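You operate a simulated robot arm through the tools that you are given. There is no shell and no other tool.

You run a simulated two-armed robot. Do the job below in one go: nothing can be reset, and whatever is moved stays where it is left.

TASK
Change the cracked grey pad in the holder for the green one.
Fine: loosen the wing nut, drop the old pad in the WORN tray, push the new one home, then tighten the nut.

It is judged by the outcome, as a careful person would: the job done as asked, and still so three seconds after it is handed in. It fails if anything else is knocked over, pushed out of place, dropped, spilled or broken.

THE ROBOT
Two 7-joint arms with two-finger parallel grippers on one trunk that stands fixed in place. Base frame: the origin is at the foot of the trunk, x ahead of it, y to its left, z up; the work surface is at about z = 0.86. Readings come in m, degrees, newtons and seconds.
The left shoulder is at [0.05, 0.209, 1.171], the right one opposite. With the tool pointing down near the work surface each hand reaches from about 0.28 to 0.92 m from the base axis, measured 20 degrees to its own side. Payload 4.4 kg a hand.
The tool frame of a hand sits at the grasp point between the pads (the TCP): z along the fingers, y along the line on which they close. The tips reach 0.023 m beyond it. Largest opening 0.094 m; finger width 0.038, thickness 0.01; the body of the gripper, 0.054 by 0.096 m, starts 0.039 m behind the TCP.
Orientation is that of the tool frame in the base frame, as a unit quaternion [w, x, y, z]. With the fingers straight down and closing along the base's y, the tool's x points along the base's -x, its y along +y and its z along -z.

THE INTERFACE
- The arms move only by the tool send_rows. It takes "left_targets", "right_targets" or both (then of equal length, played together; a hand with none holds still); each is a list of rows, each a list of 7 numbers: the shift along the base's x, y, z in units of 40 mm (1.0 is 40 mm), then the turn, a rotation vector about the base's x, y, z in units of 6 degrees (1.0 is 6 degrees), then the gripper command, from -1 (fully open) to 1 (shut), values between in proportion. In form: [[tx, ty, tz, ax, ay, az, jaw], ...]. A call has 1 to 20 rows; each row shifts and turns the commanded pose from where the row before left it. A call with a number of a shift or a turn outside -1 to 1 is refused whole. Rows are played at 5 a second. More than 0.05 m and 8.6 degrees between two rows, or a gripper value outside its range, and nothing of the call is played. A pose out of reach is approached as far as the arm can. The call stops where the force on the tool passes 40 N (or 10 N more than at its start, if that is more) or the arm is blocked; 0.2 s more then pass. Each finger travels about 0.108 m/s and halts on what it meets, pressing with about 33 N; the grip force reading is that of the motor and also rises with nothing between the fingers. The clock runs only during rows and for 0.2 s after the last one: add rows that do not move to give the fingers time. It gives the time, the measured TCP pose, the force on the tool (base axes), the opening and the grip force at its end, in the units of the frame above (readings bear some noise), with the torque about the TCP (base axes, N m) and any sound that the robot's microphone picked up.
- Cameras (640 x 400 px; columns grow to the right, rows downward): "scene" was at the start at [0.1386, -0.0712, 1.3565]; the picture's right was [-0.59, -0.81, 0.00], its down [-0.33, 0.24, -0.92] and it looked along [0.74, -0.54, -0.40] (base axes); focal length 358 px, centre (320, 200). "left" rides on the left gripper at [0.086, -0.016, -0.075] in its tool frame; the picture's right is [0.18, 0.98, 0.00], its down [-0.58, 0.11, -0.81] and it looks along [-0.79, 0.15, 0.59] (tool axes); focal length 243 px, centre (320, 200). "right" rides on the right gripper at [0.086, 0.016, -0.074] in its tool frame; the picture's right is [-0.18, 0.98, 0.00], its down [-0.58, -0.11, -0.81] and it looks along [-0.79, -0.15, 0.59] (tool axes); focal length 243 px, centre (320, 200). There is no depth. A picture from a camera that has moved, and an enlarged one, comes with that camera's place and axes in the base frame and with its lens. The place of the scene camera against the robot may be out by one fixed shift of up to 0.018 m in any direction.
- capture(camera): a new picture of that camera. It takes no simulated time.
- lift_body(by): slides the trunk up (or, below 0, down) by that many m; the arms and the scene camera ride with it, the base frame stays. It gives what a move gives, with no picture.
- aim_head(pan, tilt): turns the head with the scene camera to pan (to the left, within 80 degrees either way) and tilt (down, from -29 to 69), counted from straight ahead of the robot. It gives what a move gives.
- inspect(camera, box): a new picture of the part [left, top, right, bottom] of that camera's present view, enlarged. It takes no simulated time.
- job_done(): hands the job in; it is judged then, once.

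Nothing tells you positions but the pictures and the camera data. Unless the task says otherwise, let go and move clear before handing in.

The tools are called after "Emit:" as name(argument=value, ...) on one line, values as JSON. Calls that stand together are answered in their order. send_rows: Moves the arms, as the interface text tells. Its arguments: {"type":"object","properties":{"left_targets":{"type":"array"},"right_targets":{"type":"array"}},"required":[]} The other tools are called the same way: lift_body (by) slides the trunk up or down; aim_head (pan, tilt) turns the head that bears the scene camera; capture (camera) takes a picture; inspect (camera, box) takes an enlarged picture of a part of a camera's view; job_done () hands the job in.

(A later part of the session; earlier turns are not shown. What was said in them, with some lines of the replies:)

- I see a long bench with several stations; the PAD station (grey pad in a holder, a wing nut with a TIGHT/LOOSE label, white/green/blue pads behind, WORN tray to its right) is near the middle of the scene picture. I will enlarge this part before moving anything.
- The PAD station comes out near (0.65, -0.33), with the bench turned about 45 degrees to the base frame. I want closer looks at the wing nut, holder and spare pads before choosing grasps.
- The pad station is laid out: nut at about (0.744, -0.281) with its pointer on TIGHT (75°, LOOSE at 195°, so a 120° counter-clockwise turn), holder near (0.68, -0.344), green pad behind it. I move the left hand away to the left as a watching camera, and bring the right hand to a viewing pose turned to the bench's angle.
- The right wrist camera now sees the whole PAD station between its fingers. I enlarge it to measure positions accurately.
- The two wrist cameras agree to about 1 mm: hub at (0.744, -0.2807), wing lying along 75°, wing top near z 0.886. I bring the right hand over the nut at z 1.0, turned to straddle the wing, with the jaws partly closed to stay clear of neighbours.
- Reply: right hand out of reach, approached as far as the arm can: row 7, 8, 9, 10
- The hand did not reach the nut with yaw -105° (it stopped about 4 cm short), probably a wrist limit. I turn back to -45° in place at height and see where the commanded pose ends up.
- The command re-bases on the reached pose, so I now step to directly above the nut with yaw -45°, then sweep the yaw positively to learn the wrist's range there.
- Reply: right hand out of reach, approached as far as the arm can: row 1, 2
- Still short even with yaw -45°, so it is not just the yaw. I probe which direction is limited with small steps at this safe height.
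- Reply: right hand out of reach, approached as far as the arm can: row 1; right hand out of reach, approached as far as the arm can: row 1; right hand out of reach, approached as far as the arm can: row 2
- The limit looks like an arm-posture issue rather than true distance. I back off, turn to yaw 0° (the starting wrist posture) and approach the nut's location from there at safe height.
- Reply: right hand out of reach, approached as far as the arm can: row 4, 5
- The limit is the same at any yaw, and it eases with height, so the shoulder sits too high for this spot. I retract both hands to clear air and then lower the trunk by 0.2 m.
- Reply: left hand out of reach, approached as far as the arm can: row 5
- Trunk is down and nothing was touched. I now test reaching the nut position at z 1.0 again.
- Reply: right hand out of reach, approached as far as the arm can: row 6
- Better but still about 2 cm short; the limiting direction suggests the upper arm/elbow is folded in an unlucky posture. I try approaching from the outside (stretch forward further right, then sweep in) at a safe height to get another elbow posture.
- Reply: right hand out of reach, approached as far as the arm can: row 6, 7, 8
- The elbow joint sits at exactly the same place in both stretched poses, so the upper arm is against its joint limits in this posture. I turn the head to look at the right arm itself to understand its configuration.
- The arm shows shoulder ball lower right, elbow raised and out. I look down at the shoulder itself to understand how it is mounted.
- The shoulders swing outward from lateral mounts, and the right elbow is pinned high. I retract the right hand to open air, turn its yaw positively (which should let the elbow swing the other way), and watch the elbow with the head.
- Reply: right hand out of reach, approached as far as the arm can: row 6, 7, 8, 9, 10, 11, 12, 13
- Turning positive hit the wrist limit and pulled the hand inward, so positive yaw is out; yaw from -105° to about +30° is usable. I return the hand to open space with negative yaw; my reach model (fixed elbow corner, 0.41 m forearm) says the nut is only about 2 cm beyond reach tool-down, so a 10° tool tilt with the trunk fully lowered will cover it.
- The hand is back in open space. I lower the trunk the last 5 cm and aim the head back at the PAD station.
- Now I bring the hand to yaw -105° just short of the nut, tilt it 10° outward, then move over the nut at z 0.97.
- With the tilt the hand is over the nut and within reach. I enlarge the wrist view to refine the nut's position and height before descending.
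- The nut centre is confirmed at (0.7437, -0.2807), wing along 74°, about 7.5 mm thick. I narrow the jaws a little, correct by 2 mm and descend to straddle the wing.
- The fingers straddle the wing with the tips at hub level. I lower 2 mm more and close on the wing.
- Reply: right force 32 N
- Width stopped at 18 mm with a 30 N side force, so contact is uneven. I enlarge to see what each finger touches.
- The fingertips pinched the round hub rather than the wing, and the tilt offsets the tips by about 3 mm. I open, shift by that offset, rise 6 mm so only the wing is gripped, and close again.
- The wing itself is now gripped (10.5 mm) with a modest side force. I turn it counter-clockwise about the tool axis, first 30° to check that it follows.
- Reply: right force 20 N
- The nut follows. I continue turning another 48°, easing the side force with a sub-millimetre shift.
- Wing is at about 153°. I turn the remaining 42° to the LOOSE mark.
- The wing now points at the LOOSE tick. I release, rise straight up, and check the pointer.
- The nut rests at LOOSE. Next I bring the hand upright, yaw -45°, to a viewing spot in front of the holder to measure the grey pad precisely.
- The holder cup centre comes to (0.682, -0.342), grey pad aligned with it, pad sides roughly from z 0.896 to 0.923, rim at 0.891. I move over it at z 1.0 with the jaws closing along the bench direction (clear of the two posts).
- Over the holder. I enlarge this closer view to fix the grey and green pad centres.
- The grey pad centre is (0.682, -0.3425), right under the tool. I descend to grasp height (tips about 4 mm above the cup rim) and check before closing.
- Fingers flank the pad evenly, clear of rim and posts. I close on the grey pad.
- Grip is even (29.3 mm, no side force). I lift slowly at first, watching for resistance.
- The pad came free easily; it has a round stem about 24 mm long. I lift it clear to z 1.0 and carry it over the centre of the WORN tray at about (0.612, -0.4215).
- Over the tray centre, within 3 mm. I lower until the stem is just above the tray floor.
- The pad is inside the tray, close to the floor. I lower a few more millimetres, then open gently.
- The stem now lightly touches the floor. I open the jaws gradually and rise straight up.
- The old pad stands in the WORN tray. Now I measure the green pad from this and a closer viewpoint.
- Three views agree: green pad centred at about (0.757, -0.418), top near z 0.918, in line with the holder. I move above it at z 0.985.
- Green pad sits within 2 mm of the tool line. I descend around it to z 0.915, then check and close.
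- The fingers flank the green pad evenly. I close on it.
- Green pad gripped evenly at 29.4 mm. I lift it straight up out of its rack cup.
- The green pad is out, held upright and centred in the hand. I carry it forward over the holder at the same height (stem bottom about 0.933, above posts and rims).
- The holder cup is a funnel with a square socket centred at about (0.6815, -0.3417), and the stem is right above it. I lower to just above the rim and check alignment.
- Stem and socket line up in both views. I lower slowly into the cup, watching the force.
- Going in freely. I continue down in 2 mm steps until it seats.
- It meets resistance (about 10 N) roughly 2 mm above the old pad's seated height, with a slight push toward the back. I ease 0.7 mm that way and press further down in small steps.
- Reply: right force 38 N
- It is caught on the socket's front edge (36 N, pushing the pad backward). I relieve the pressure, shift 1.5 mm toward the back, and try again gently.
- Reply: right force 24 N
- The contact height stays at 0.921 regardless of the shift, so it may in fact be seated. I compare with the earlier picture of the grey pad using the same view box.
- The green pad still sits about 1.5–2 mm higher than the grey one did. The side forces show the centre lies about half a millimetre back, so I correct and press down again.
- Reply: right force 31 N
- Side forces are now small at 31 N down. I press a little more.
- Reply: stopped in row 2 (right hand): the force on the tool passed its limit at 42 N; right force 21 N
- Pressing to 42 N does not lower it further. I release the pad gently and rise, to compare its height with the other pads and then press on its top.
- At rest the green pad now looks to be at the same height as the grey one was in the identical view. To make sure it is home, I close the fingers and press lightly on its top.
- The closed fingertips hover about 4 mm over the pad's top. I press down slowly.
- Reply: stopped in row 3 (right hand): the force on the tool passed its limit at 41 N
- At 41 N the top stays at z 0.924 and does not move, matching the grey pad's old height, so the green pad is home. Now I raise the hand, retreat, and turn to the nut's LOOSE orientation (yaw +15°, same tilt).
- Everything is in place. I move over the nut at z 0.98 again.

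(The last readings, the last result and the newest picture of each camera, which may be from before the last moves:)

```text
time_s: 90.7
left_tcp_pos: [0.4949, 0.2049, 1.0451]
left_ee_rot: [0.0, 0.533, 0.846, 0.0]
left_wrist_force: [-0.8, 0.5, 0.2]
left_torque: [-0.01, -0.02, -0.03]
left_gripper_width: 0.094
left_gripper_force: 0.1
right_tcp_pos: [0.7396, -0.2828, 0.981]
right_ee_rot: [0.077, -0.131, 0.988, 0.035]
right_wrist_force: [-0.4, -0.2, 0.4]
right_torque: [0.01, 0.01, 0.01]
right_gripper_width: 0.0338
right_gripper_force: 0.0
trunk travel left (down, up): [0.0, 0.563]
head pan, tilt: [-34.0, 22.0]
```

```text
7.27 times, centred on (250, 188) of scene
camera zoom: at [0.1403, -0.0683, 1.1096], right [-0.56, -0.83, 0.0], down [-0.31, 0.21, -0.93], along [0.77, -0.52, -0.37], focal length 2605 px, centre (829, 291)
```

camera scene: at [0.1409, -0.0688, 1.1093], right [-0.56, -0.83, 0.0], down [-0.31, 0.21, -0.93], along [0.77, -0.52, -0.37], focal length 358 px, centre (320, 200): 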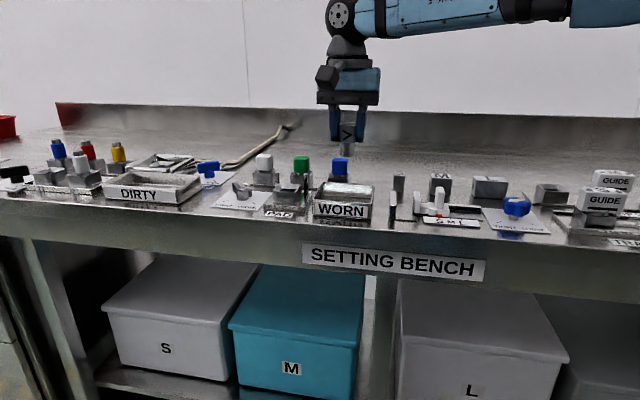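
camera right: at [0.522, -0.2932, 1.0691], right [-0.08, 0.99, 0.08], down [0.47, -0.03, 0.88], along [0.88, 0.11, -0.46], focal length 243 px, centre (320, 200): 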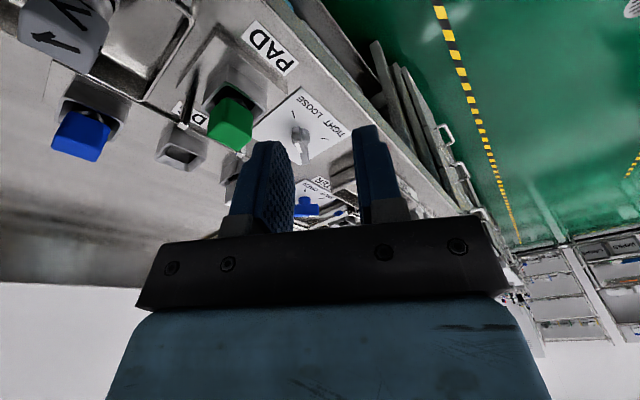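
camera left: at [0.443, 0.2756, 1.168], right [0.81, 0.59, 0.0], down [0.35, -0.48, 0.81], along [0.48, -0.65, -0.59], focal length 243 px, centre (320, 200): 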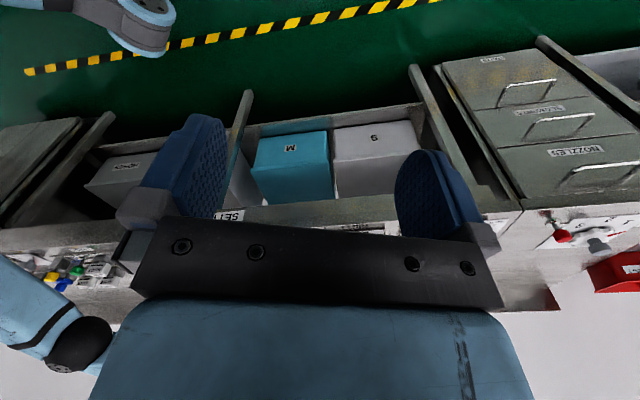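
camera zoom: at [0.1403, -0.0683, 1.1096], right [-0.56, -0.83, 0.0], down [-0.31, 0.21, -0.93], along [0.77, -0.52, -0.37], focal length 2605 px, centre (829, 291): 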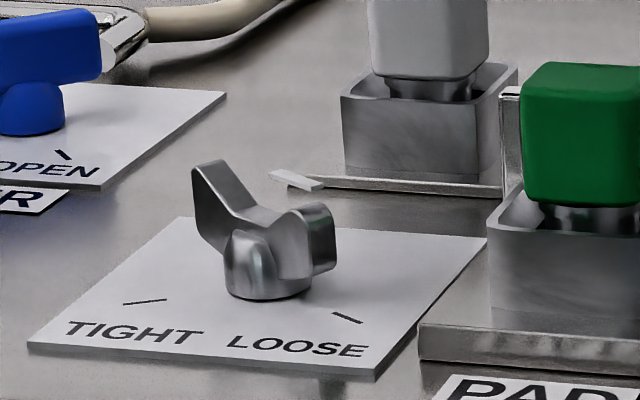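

The wing points at LOOSE between the finger planes. I descend and grip it as before.

Emit:
send_rows(right_targets=[[0.04, 0, -0.7, 0, 0, 0, 0.28], [0, 0, -0.7, 0, 0, 0, 0.28], [0, 0, -0.4, 0, 0, 0, 0.28], [0, 0, -0.15, 0, 0, 0, 0.28], [0, 0, 0, 0, 0, 0, 0.28]])

Emit:
inspect(camera="right", box=[250, 70, 390, 230])

Emit:
inspect(camera="scene", box=[215, 160, 285, 215])

```text
time_s: 91.9
left_tcp_pos: [0.4957, 0.2035, 1.0429]
left_ee_rot: [0.0, 0.533, 0.846, 0.0]
left_wrist_force: [-1.2, 0.4, -1.0]
left_torque: [0.0, 0.0, 0.04]
left_gripper_width: 0.094
left_gripper_force: 0.1
right_tcp_pos: [0.7413, -0.2834, 0.9022]
right_ee_rot: [0.075, -0.13, 0.988, 0.036]
right_wrist_force: [0.6, 0.1, -0.4]
right_torque: [0.0, 0.0, -0.03]
right_gripper_width: 0.0335
right_gripper_force: 0.0
trunk travel left (down, up): [0.0, 0.563]
head pan, tilt: [-34.0, 22.0]
```

```text
2.50 times, centred on (320, 150) of right
camera zoom: at [0.6444, -0.2966, 0.9625], right [-0.08, 0.99, 0.08], down [0.47, -0.03, 0.88], along [0.88, 0.11, -0.46], focal length 606 px, centre (320, 325)
```

zoom: 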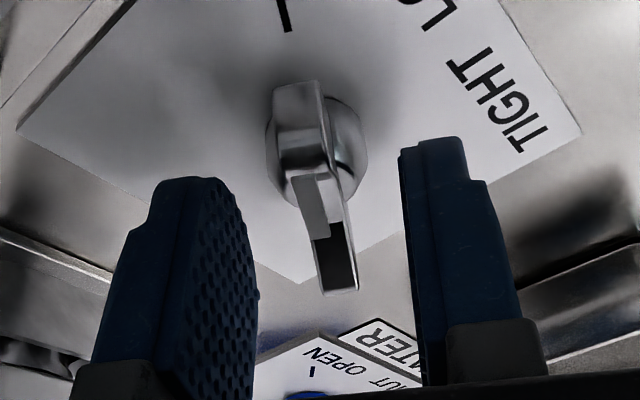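

```text
7.27 times, centred on (250, 188) of scene
camera zoom: at [0.1408, -0.0687, 1.1093], right [-0.56, -0.83, 0.0], down [-0.31, 0.21, -0.93], along [0.77, -0.52, -0.37], focal length 2605 px, centre (829, 291)
```

zoom: 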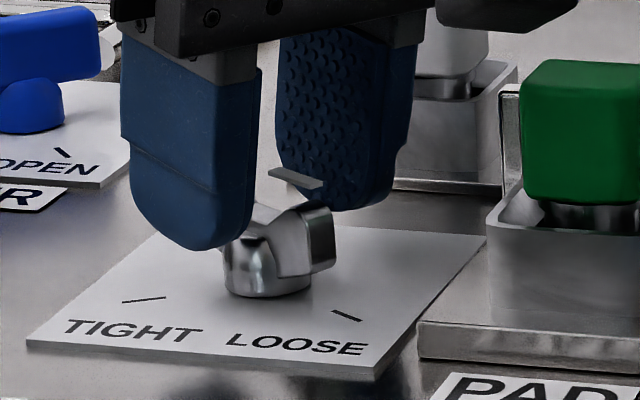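

Straddled well. I close on the wing.

Emit:
send_rows(right_targets=[[0, 0, 0, 0, 0, 0, 0.6], [0, 0, 0, 0, 0, 0, 1], [0, 0, 0, 0, 0, 0, 1], [0, 0, 0, 0, 0, 0, 1]])

Emit:
inspect(camera="scene", box=[215, 160, 285, 215])

```text
time_s: 92.9
left_tcp_pos: [0.4955, 0.2049, 1.0439]
left_ee_rot: [0.001, 0.533, 0.846, 0.0]
left_wrist_force: [-0.1, -0.6, -1.1]
left_torque: [-0.02, -0.02, -0.01]
left_gripper_width: 0.0938
left_gripper_force: 0.0
right_tcp_pos: [0.7418, -0.2827, 0.903]
right_ee_rot: [0.075, -0.132, 0.988, 0.036]
right_wrist_force: [-4.7, 6.1, -3.2]
right_torque: [-0.53, -0.71, -0.17]
right_gripper_width: 0.0097
right_gripper_force: 45.3
trunk travel left (down, up): [0.0, 0.563]
head pan, tilt: [-34.0, 22.0]
```

```text
7.27 times, centred on (250, 188) of scene
camera zoom: at [0.1407, -0.0683, 1.1094], right [-0.56, -0.83, 0.0], down [-0.31, 0.21, -0.93], along [0.77, -0.52, -0.37], focal length 2605 px, centre (829, 291)
```

zoom: 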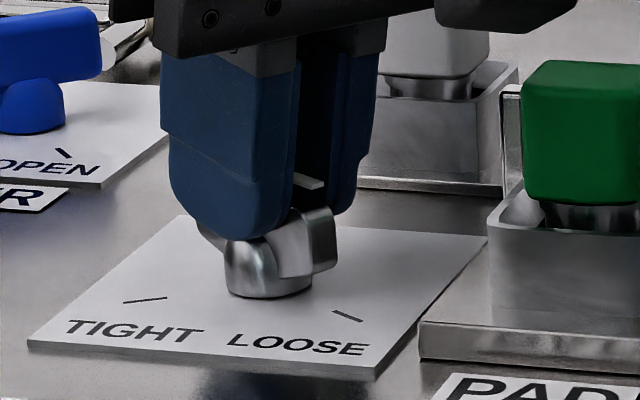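

Gripped with little side force. I turn clockwise in stages, first 60°.

Emit:
send_rows(right_targets=[[0, 0, 0, 0.149, 0.0885, -0.985, 1], [0, 0, 0, 0.149, 0.0885, -0.985, 1], [0, 0, 0, 0.149, 0.0885, -0.985, 1], [0, 0, 0, 0.149, 0.0885, -0.985, 1], [0, 0, 0, 0.149, 0.0885, -0.985, 1], [0, 0, 0, 0.149, 0.0885, -0.985, 1], [0, 0, 0, 0.149, 0.0885, -0.985, 1], [0, 0, 0, 0.149, 0.0885, -0.985, 1], [0, 0, 0, 0.149, 0.0885, -0.985, 1], [0, 0, 0, 0.149, 0.0885, -0.985, 1], [0, 0, 0, 0, 0, 0, 1]])

Emit:
inspect(camera="scene", box=[215, 160, 285, 215])

```text
time_s: 95.3
left_tcp_pos: [0.4965, 0.2041, 1.0449]
left_ee_rot: [0.0, 0.533, 0.846, 0.0]
left_wrist_force: [0.0, -0.8, 0.4]
left_torque: [0.02, 0.02, -0.02]
left_gripper_width: 0.0939
left_gripper_force: 0.0
right_tcp_pos: [0.7417, -0.283, 0.9026]
right_ee_rot: [0.049, 0.381, 0.92, 0.073]
right_wrist_force: [-5.3, 0.6, -5.7]
right_torque: [-1.15, -0.04, 0.02]
right_gripper_width: 0.0115
right_gripper_force: 45.4
trunk travel left (down, up): [0.0, 0.563]
head pan, tilt: [-34.0, 22.0]
```

```text
7.27 times, centred on (250, 188) of scene
camera zoom: at [0.1409, -0.0687, 1.1093], right [-0.56, -0.83, 0.0], down [-0.31, 0.21, -0.93], along [0.77, -0.52, -0.37], focal length 2605 px, centre (829, 291)
```

zoom: 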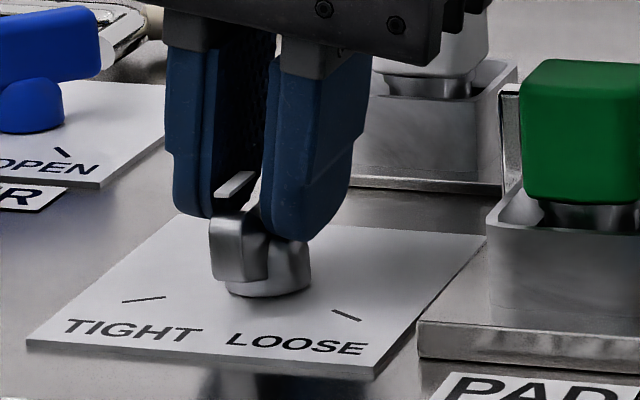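

The nut follows smoothly. I turn the remaining 60° to TIGHT.

Emit:
send_rows(right_targets=[[0, 0, 0, 0.149, 0.0885, -0.985, 1], [0, 0, 0, 0.149, 0.0885, -0.985, 1], [0, 0, 0, 0.149, 0.0885, -0.985, 1], [0, 0, 0, 0.149, 0.0885, -0.985, 1], [0, 0, 0, 0.149, 0.0885, -0.985, 1], [0, 0, 0, 0.149, 0.0885, -0.985, 1], [0, 0, 0, 0.149, 0.0885, -0.985, 1], [0, 0, 0, 0.149, 0.0885, -0.985, 1], [0, 0, 0, 0.149, 0.0885, -0.985, 1], [0, 0, 0, 0.149, 0.0885, -0.985, 1], [0, 0, 0, 0, 0, 0, 1]])

Emit:
inspect(camera="scene", box=[215, 160, 285, 215])

Emit:
inspect(camera="right", box=[220, 10, 420, 200])

```text
time_s: 97.7
left_tcp_pos: [0.4935, 0.2046, 1.0447]
left_ee_rot: [0.001, 0.534, 0.846, 0.001]
left_wrist_force: [-0.2, 0.0, 0.4]
left_torque: [0.0, 0.01, 0.0]
left_gripper_width: 0.0939
left_gripper_force: 0.1
right_tcp_pos: [0.7399, -0.284, 0.9056]
right_ee_rot: [0.011, 0.791, 0.605, 0.092]
right_wrist_force: [-9.5, -8.6, 11.0]
right_torque: [-0.94, 1.1, 0.03]
right_gripper_width: 0.0105
right_gripper_force: 44.6
trunk travel left (down, up): [0.0, 0.563]
head pan, tilt: [-34.0, 22.0]
```

```text
7.27 times, centred on (250, 188) of scene
camera zoom: at [0.1391, -0.0688, 1.1097], right [-0.56, -0.83, 0.0], down [-0.31, 0.21, -0.93], along [0.77, -0.52, -0.37], focal length 2605 px, centre (829, 291)
```

zoom: 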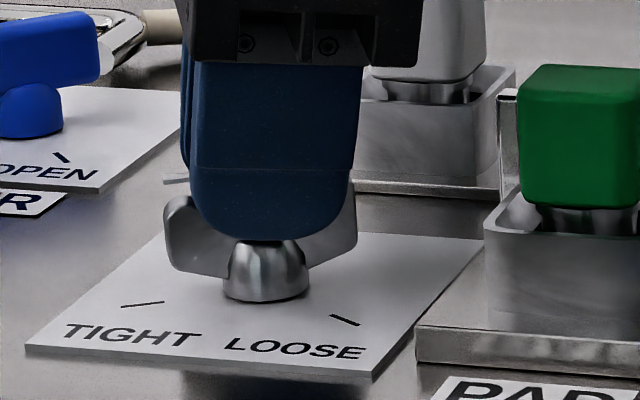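

```text
2.11 times, centred on (320, 105) of right
camera zoom: at [0.7659, -0.2121, 0.9913], right [0.89, -0.44, 0.1], down [-0.38, -0.61, 0.7], along [-0.25, -0.66, -0.71], focal length 511 px, centre (320, 400)
```

zoom: 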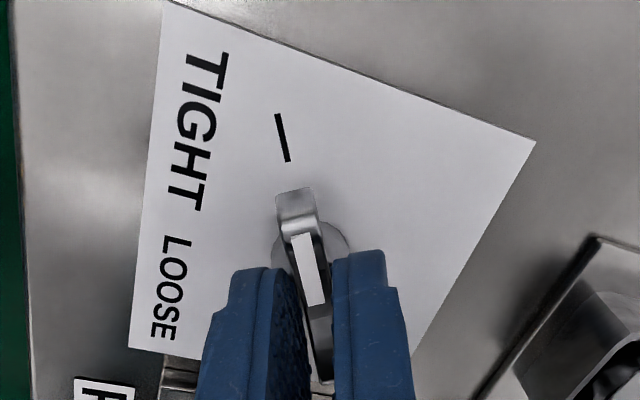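

The wing points at the TIGHT tick again. I release, rise and verify the pointer.

Emit:
send_rows(right_targets=[[0, 0, 0, 0, 0, 0, 0.28], [0, 0, 0, 0, 0, 0, 0.28], [0, 0, 0.5, 0, 0, 0, 0.28], [0, 0, 0.75, 0, 0, 0, 0.28], [0, 0, 0.5, 0, 0, 0, 0.28], [0, 0, 0, 0, 0, 0, 0.28]])

Emit:
inspect(camera="right", box=[240, 0, 390, 150])

Emit:
inspect(camera="scene", box=[200, 140, 300, 220])

```text
time_s: 99.1
left_tcp_pos: [0.4947, 0.2054, 1.0443]
left_ee_rot: [0.0, 0.533, 0.846, 0.0]
left_wrist_force: [-0.2, -0.1, -0.1]
left_torque: [-0.01, 0.0, -0.01]
left_gripper_width: 0.0941
left_gripper_force: 0.0
right_tcp_pos: [0.7425, -0.2839, 0.9726]
right_ee_rot: [0.009, 0.79, 0.606, 0.09]
right_wrist_force: [-0.4, -0.4, 0.0]
right_torque: [0.0, -0.02, 0.01]
right_gripper_width: 0.0341
right_gripper_force: 0.1
trunk travel left (down, up): [0.0, 0.563]
head pan, tilt: [-34.0, 22.0]
```

```text
2.67 times, centred on (315, 75) of right
camera zoom: at [0.7675, -0.2121, 1.059], right [0.89, -0.44, 0.1], down [-0.37, -0.61, 0.7], along [-0.25, -0.67, -0.7], focal length 647 px, centre (333, 533)
```

zoom: 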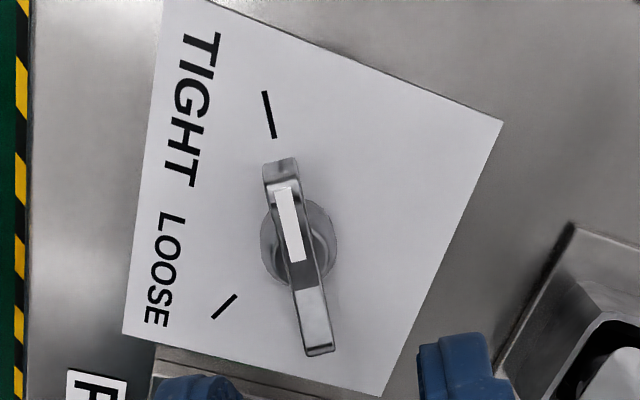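

```text
5.00 times, centred on (250, 180) of scene
camera zoom: at [0.1408, -0.0687, 1.1093], right [-0.56, -0.83, 0.0], down [-0.31, 0.21, -0.93], along [0.77, -0.52, -0.37], focal length 1791 px, centre (670, 300)
```

zoom: 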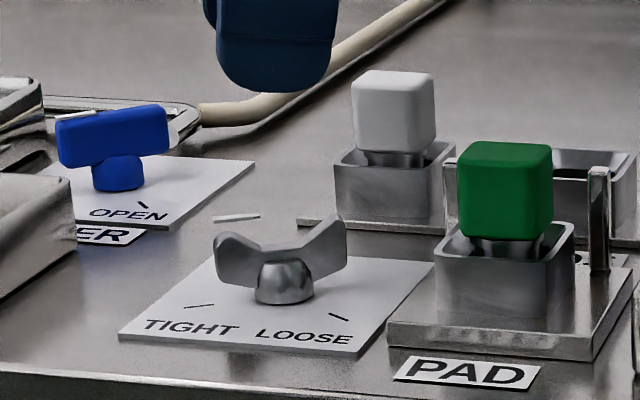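

The nut points at TIGHT exactly as at the start (74°), and the green pad sits at the grey pad's former height. I retreat the hand clear of the bench and do a final check.

Emit:
send_rows(right_targets=[[-0.3, 0.1, 0.7, 0, 0, 0, 0.28], [-0.7, 0.1, 0.5, 0, 0, 0, 0.28], [-0.8, 0.1, 0.2, -0.283, 0.478, 0, 0.28], [-0.8, 0.1, 0, -0.283, 0.478, 0, 0], [-0.8, 0.1, 0, -0.283, 0.478, 0, 0], [-0.8, 0, 0, 0, 0, 0.5, 0], [-0.5, 0, 0, 0, 0, 1, 0], [0, 0, 0, 0, 0, 1, 0], [0, 0, 0, 0, 0, 1, 0], [0, 0, 0, 0, 0, 1, 0], [0, 0, 0, 0, 0, 1, 0], [0, 0, 0, 0, 0, 1, 0], [0, 0, 0, 0, 0, 0, 0]])

Emit:
capture(camera="scene")

Emit:
inspect(camera="scene", box=[200, 130, 380, 230])

Emit:
capture(camera="right")

```text
time_s: 101.9
left_tcp_pos: [0.4946, 0.2042, 1.0443]
left_ee_rot: [0.001, 0.533, 0.846, 0.0]
left_wrist_force: [0.3, 0.6, 0.2]
left_torque: [-0.01, -0.02, 0.01]
left_gripper_width: 0.094
left_gripper_force: 0.0
right_tcp_pos: [0.5548, -0.2636, 1.0283]
right_ee_rot: [-0.002, 0.543, 0.839, 0.004]
right_wrist_force: [0.9, 0.6, 0.5]
right_torque: [0.01, 0.01, -0.02]
right_gripper_width: 0.047
right_gripper_force: 0.1
trunk travel left (down, up): [0.0, 0.563]
head pan, tilt: [-34.0, 22.0]
```

```text
taken
camera scene: at [0.1408, -0.0687, 1.1093], right [-0.56, -0.83, 0.0], down [-0.31, 0.21, -0.93], along [0.77, -0.52, -0.37], focal length 358 px, centre (320, 200)
```

scene: 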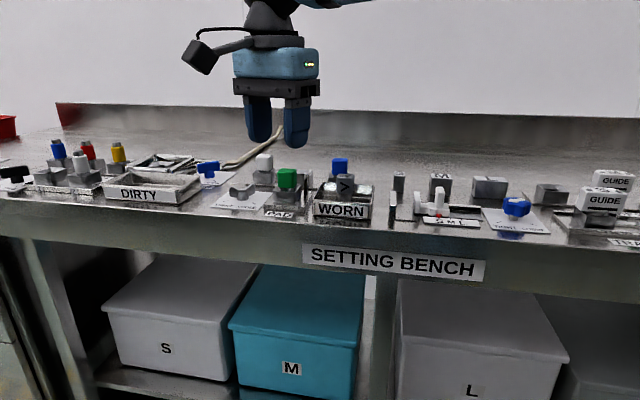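

```text
3.56 times, centred on (290, 180) of scene
camera zoom: at [0.1408, -0.0687, 1.1093], right [-0.56, -0.83, 0.0], down [-0.31, 0.21, -0.93], along [0.77, -0.52, -0.37], focal length 1274 px, centre (427, 271)
```

zoom: 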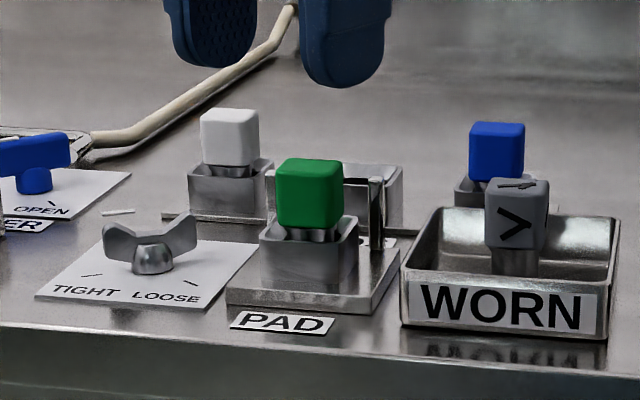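

```text
taken
camera right: at [0.5334, -0.1788, 1.103], right [0.97, 0.23, 0.0], down [0.14, -0.58, 0.8], along [0.19, -0.78, -0.6], focal length 243 px, centre (320, 200)
```

right: 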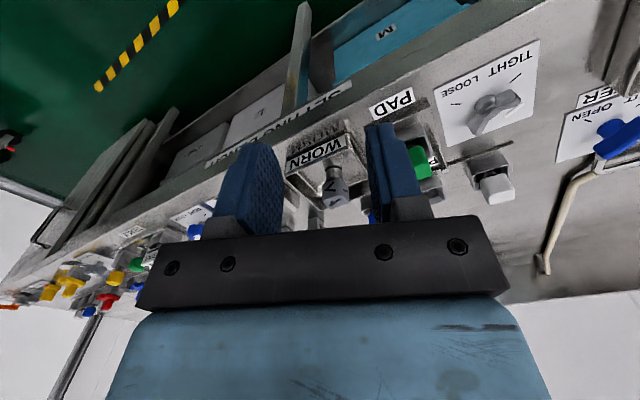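

The green pad is seated in the holder and the wing nut points to TIGHT. The cracked pad stands in the WORN tray, everything else looks unmoved, and both hands are clear, so I hand the job in.

Emit:
job_done()

```text
The job is handed in.
```

The pad change is done and I've handed it in; no result came back yet.

- **Wing nut:** I turned it about 120° to the LOOSE mark, then back to TIGHT. It now points within about 1° of where it started.
- **Old pad:** the cracked grey pad came out without resistance. It is standing upright in the WORN tray.
- **New pad:** the green pad is in the holder at the same height as the grey one was. I pressed down on its top with about 41 N and it did not move, so I take it as home.
- **Everything else:** in the last pictures the other parts around the pad station look unmoved.

The nut was slightly out of reach with the tool straight down. I lowered the trunk fully and tilted the hand about 10° to turn it. The trunk is still lowered; both hands are clear.
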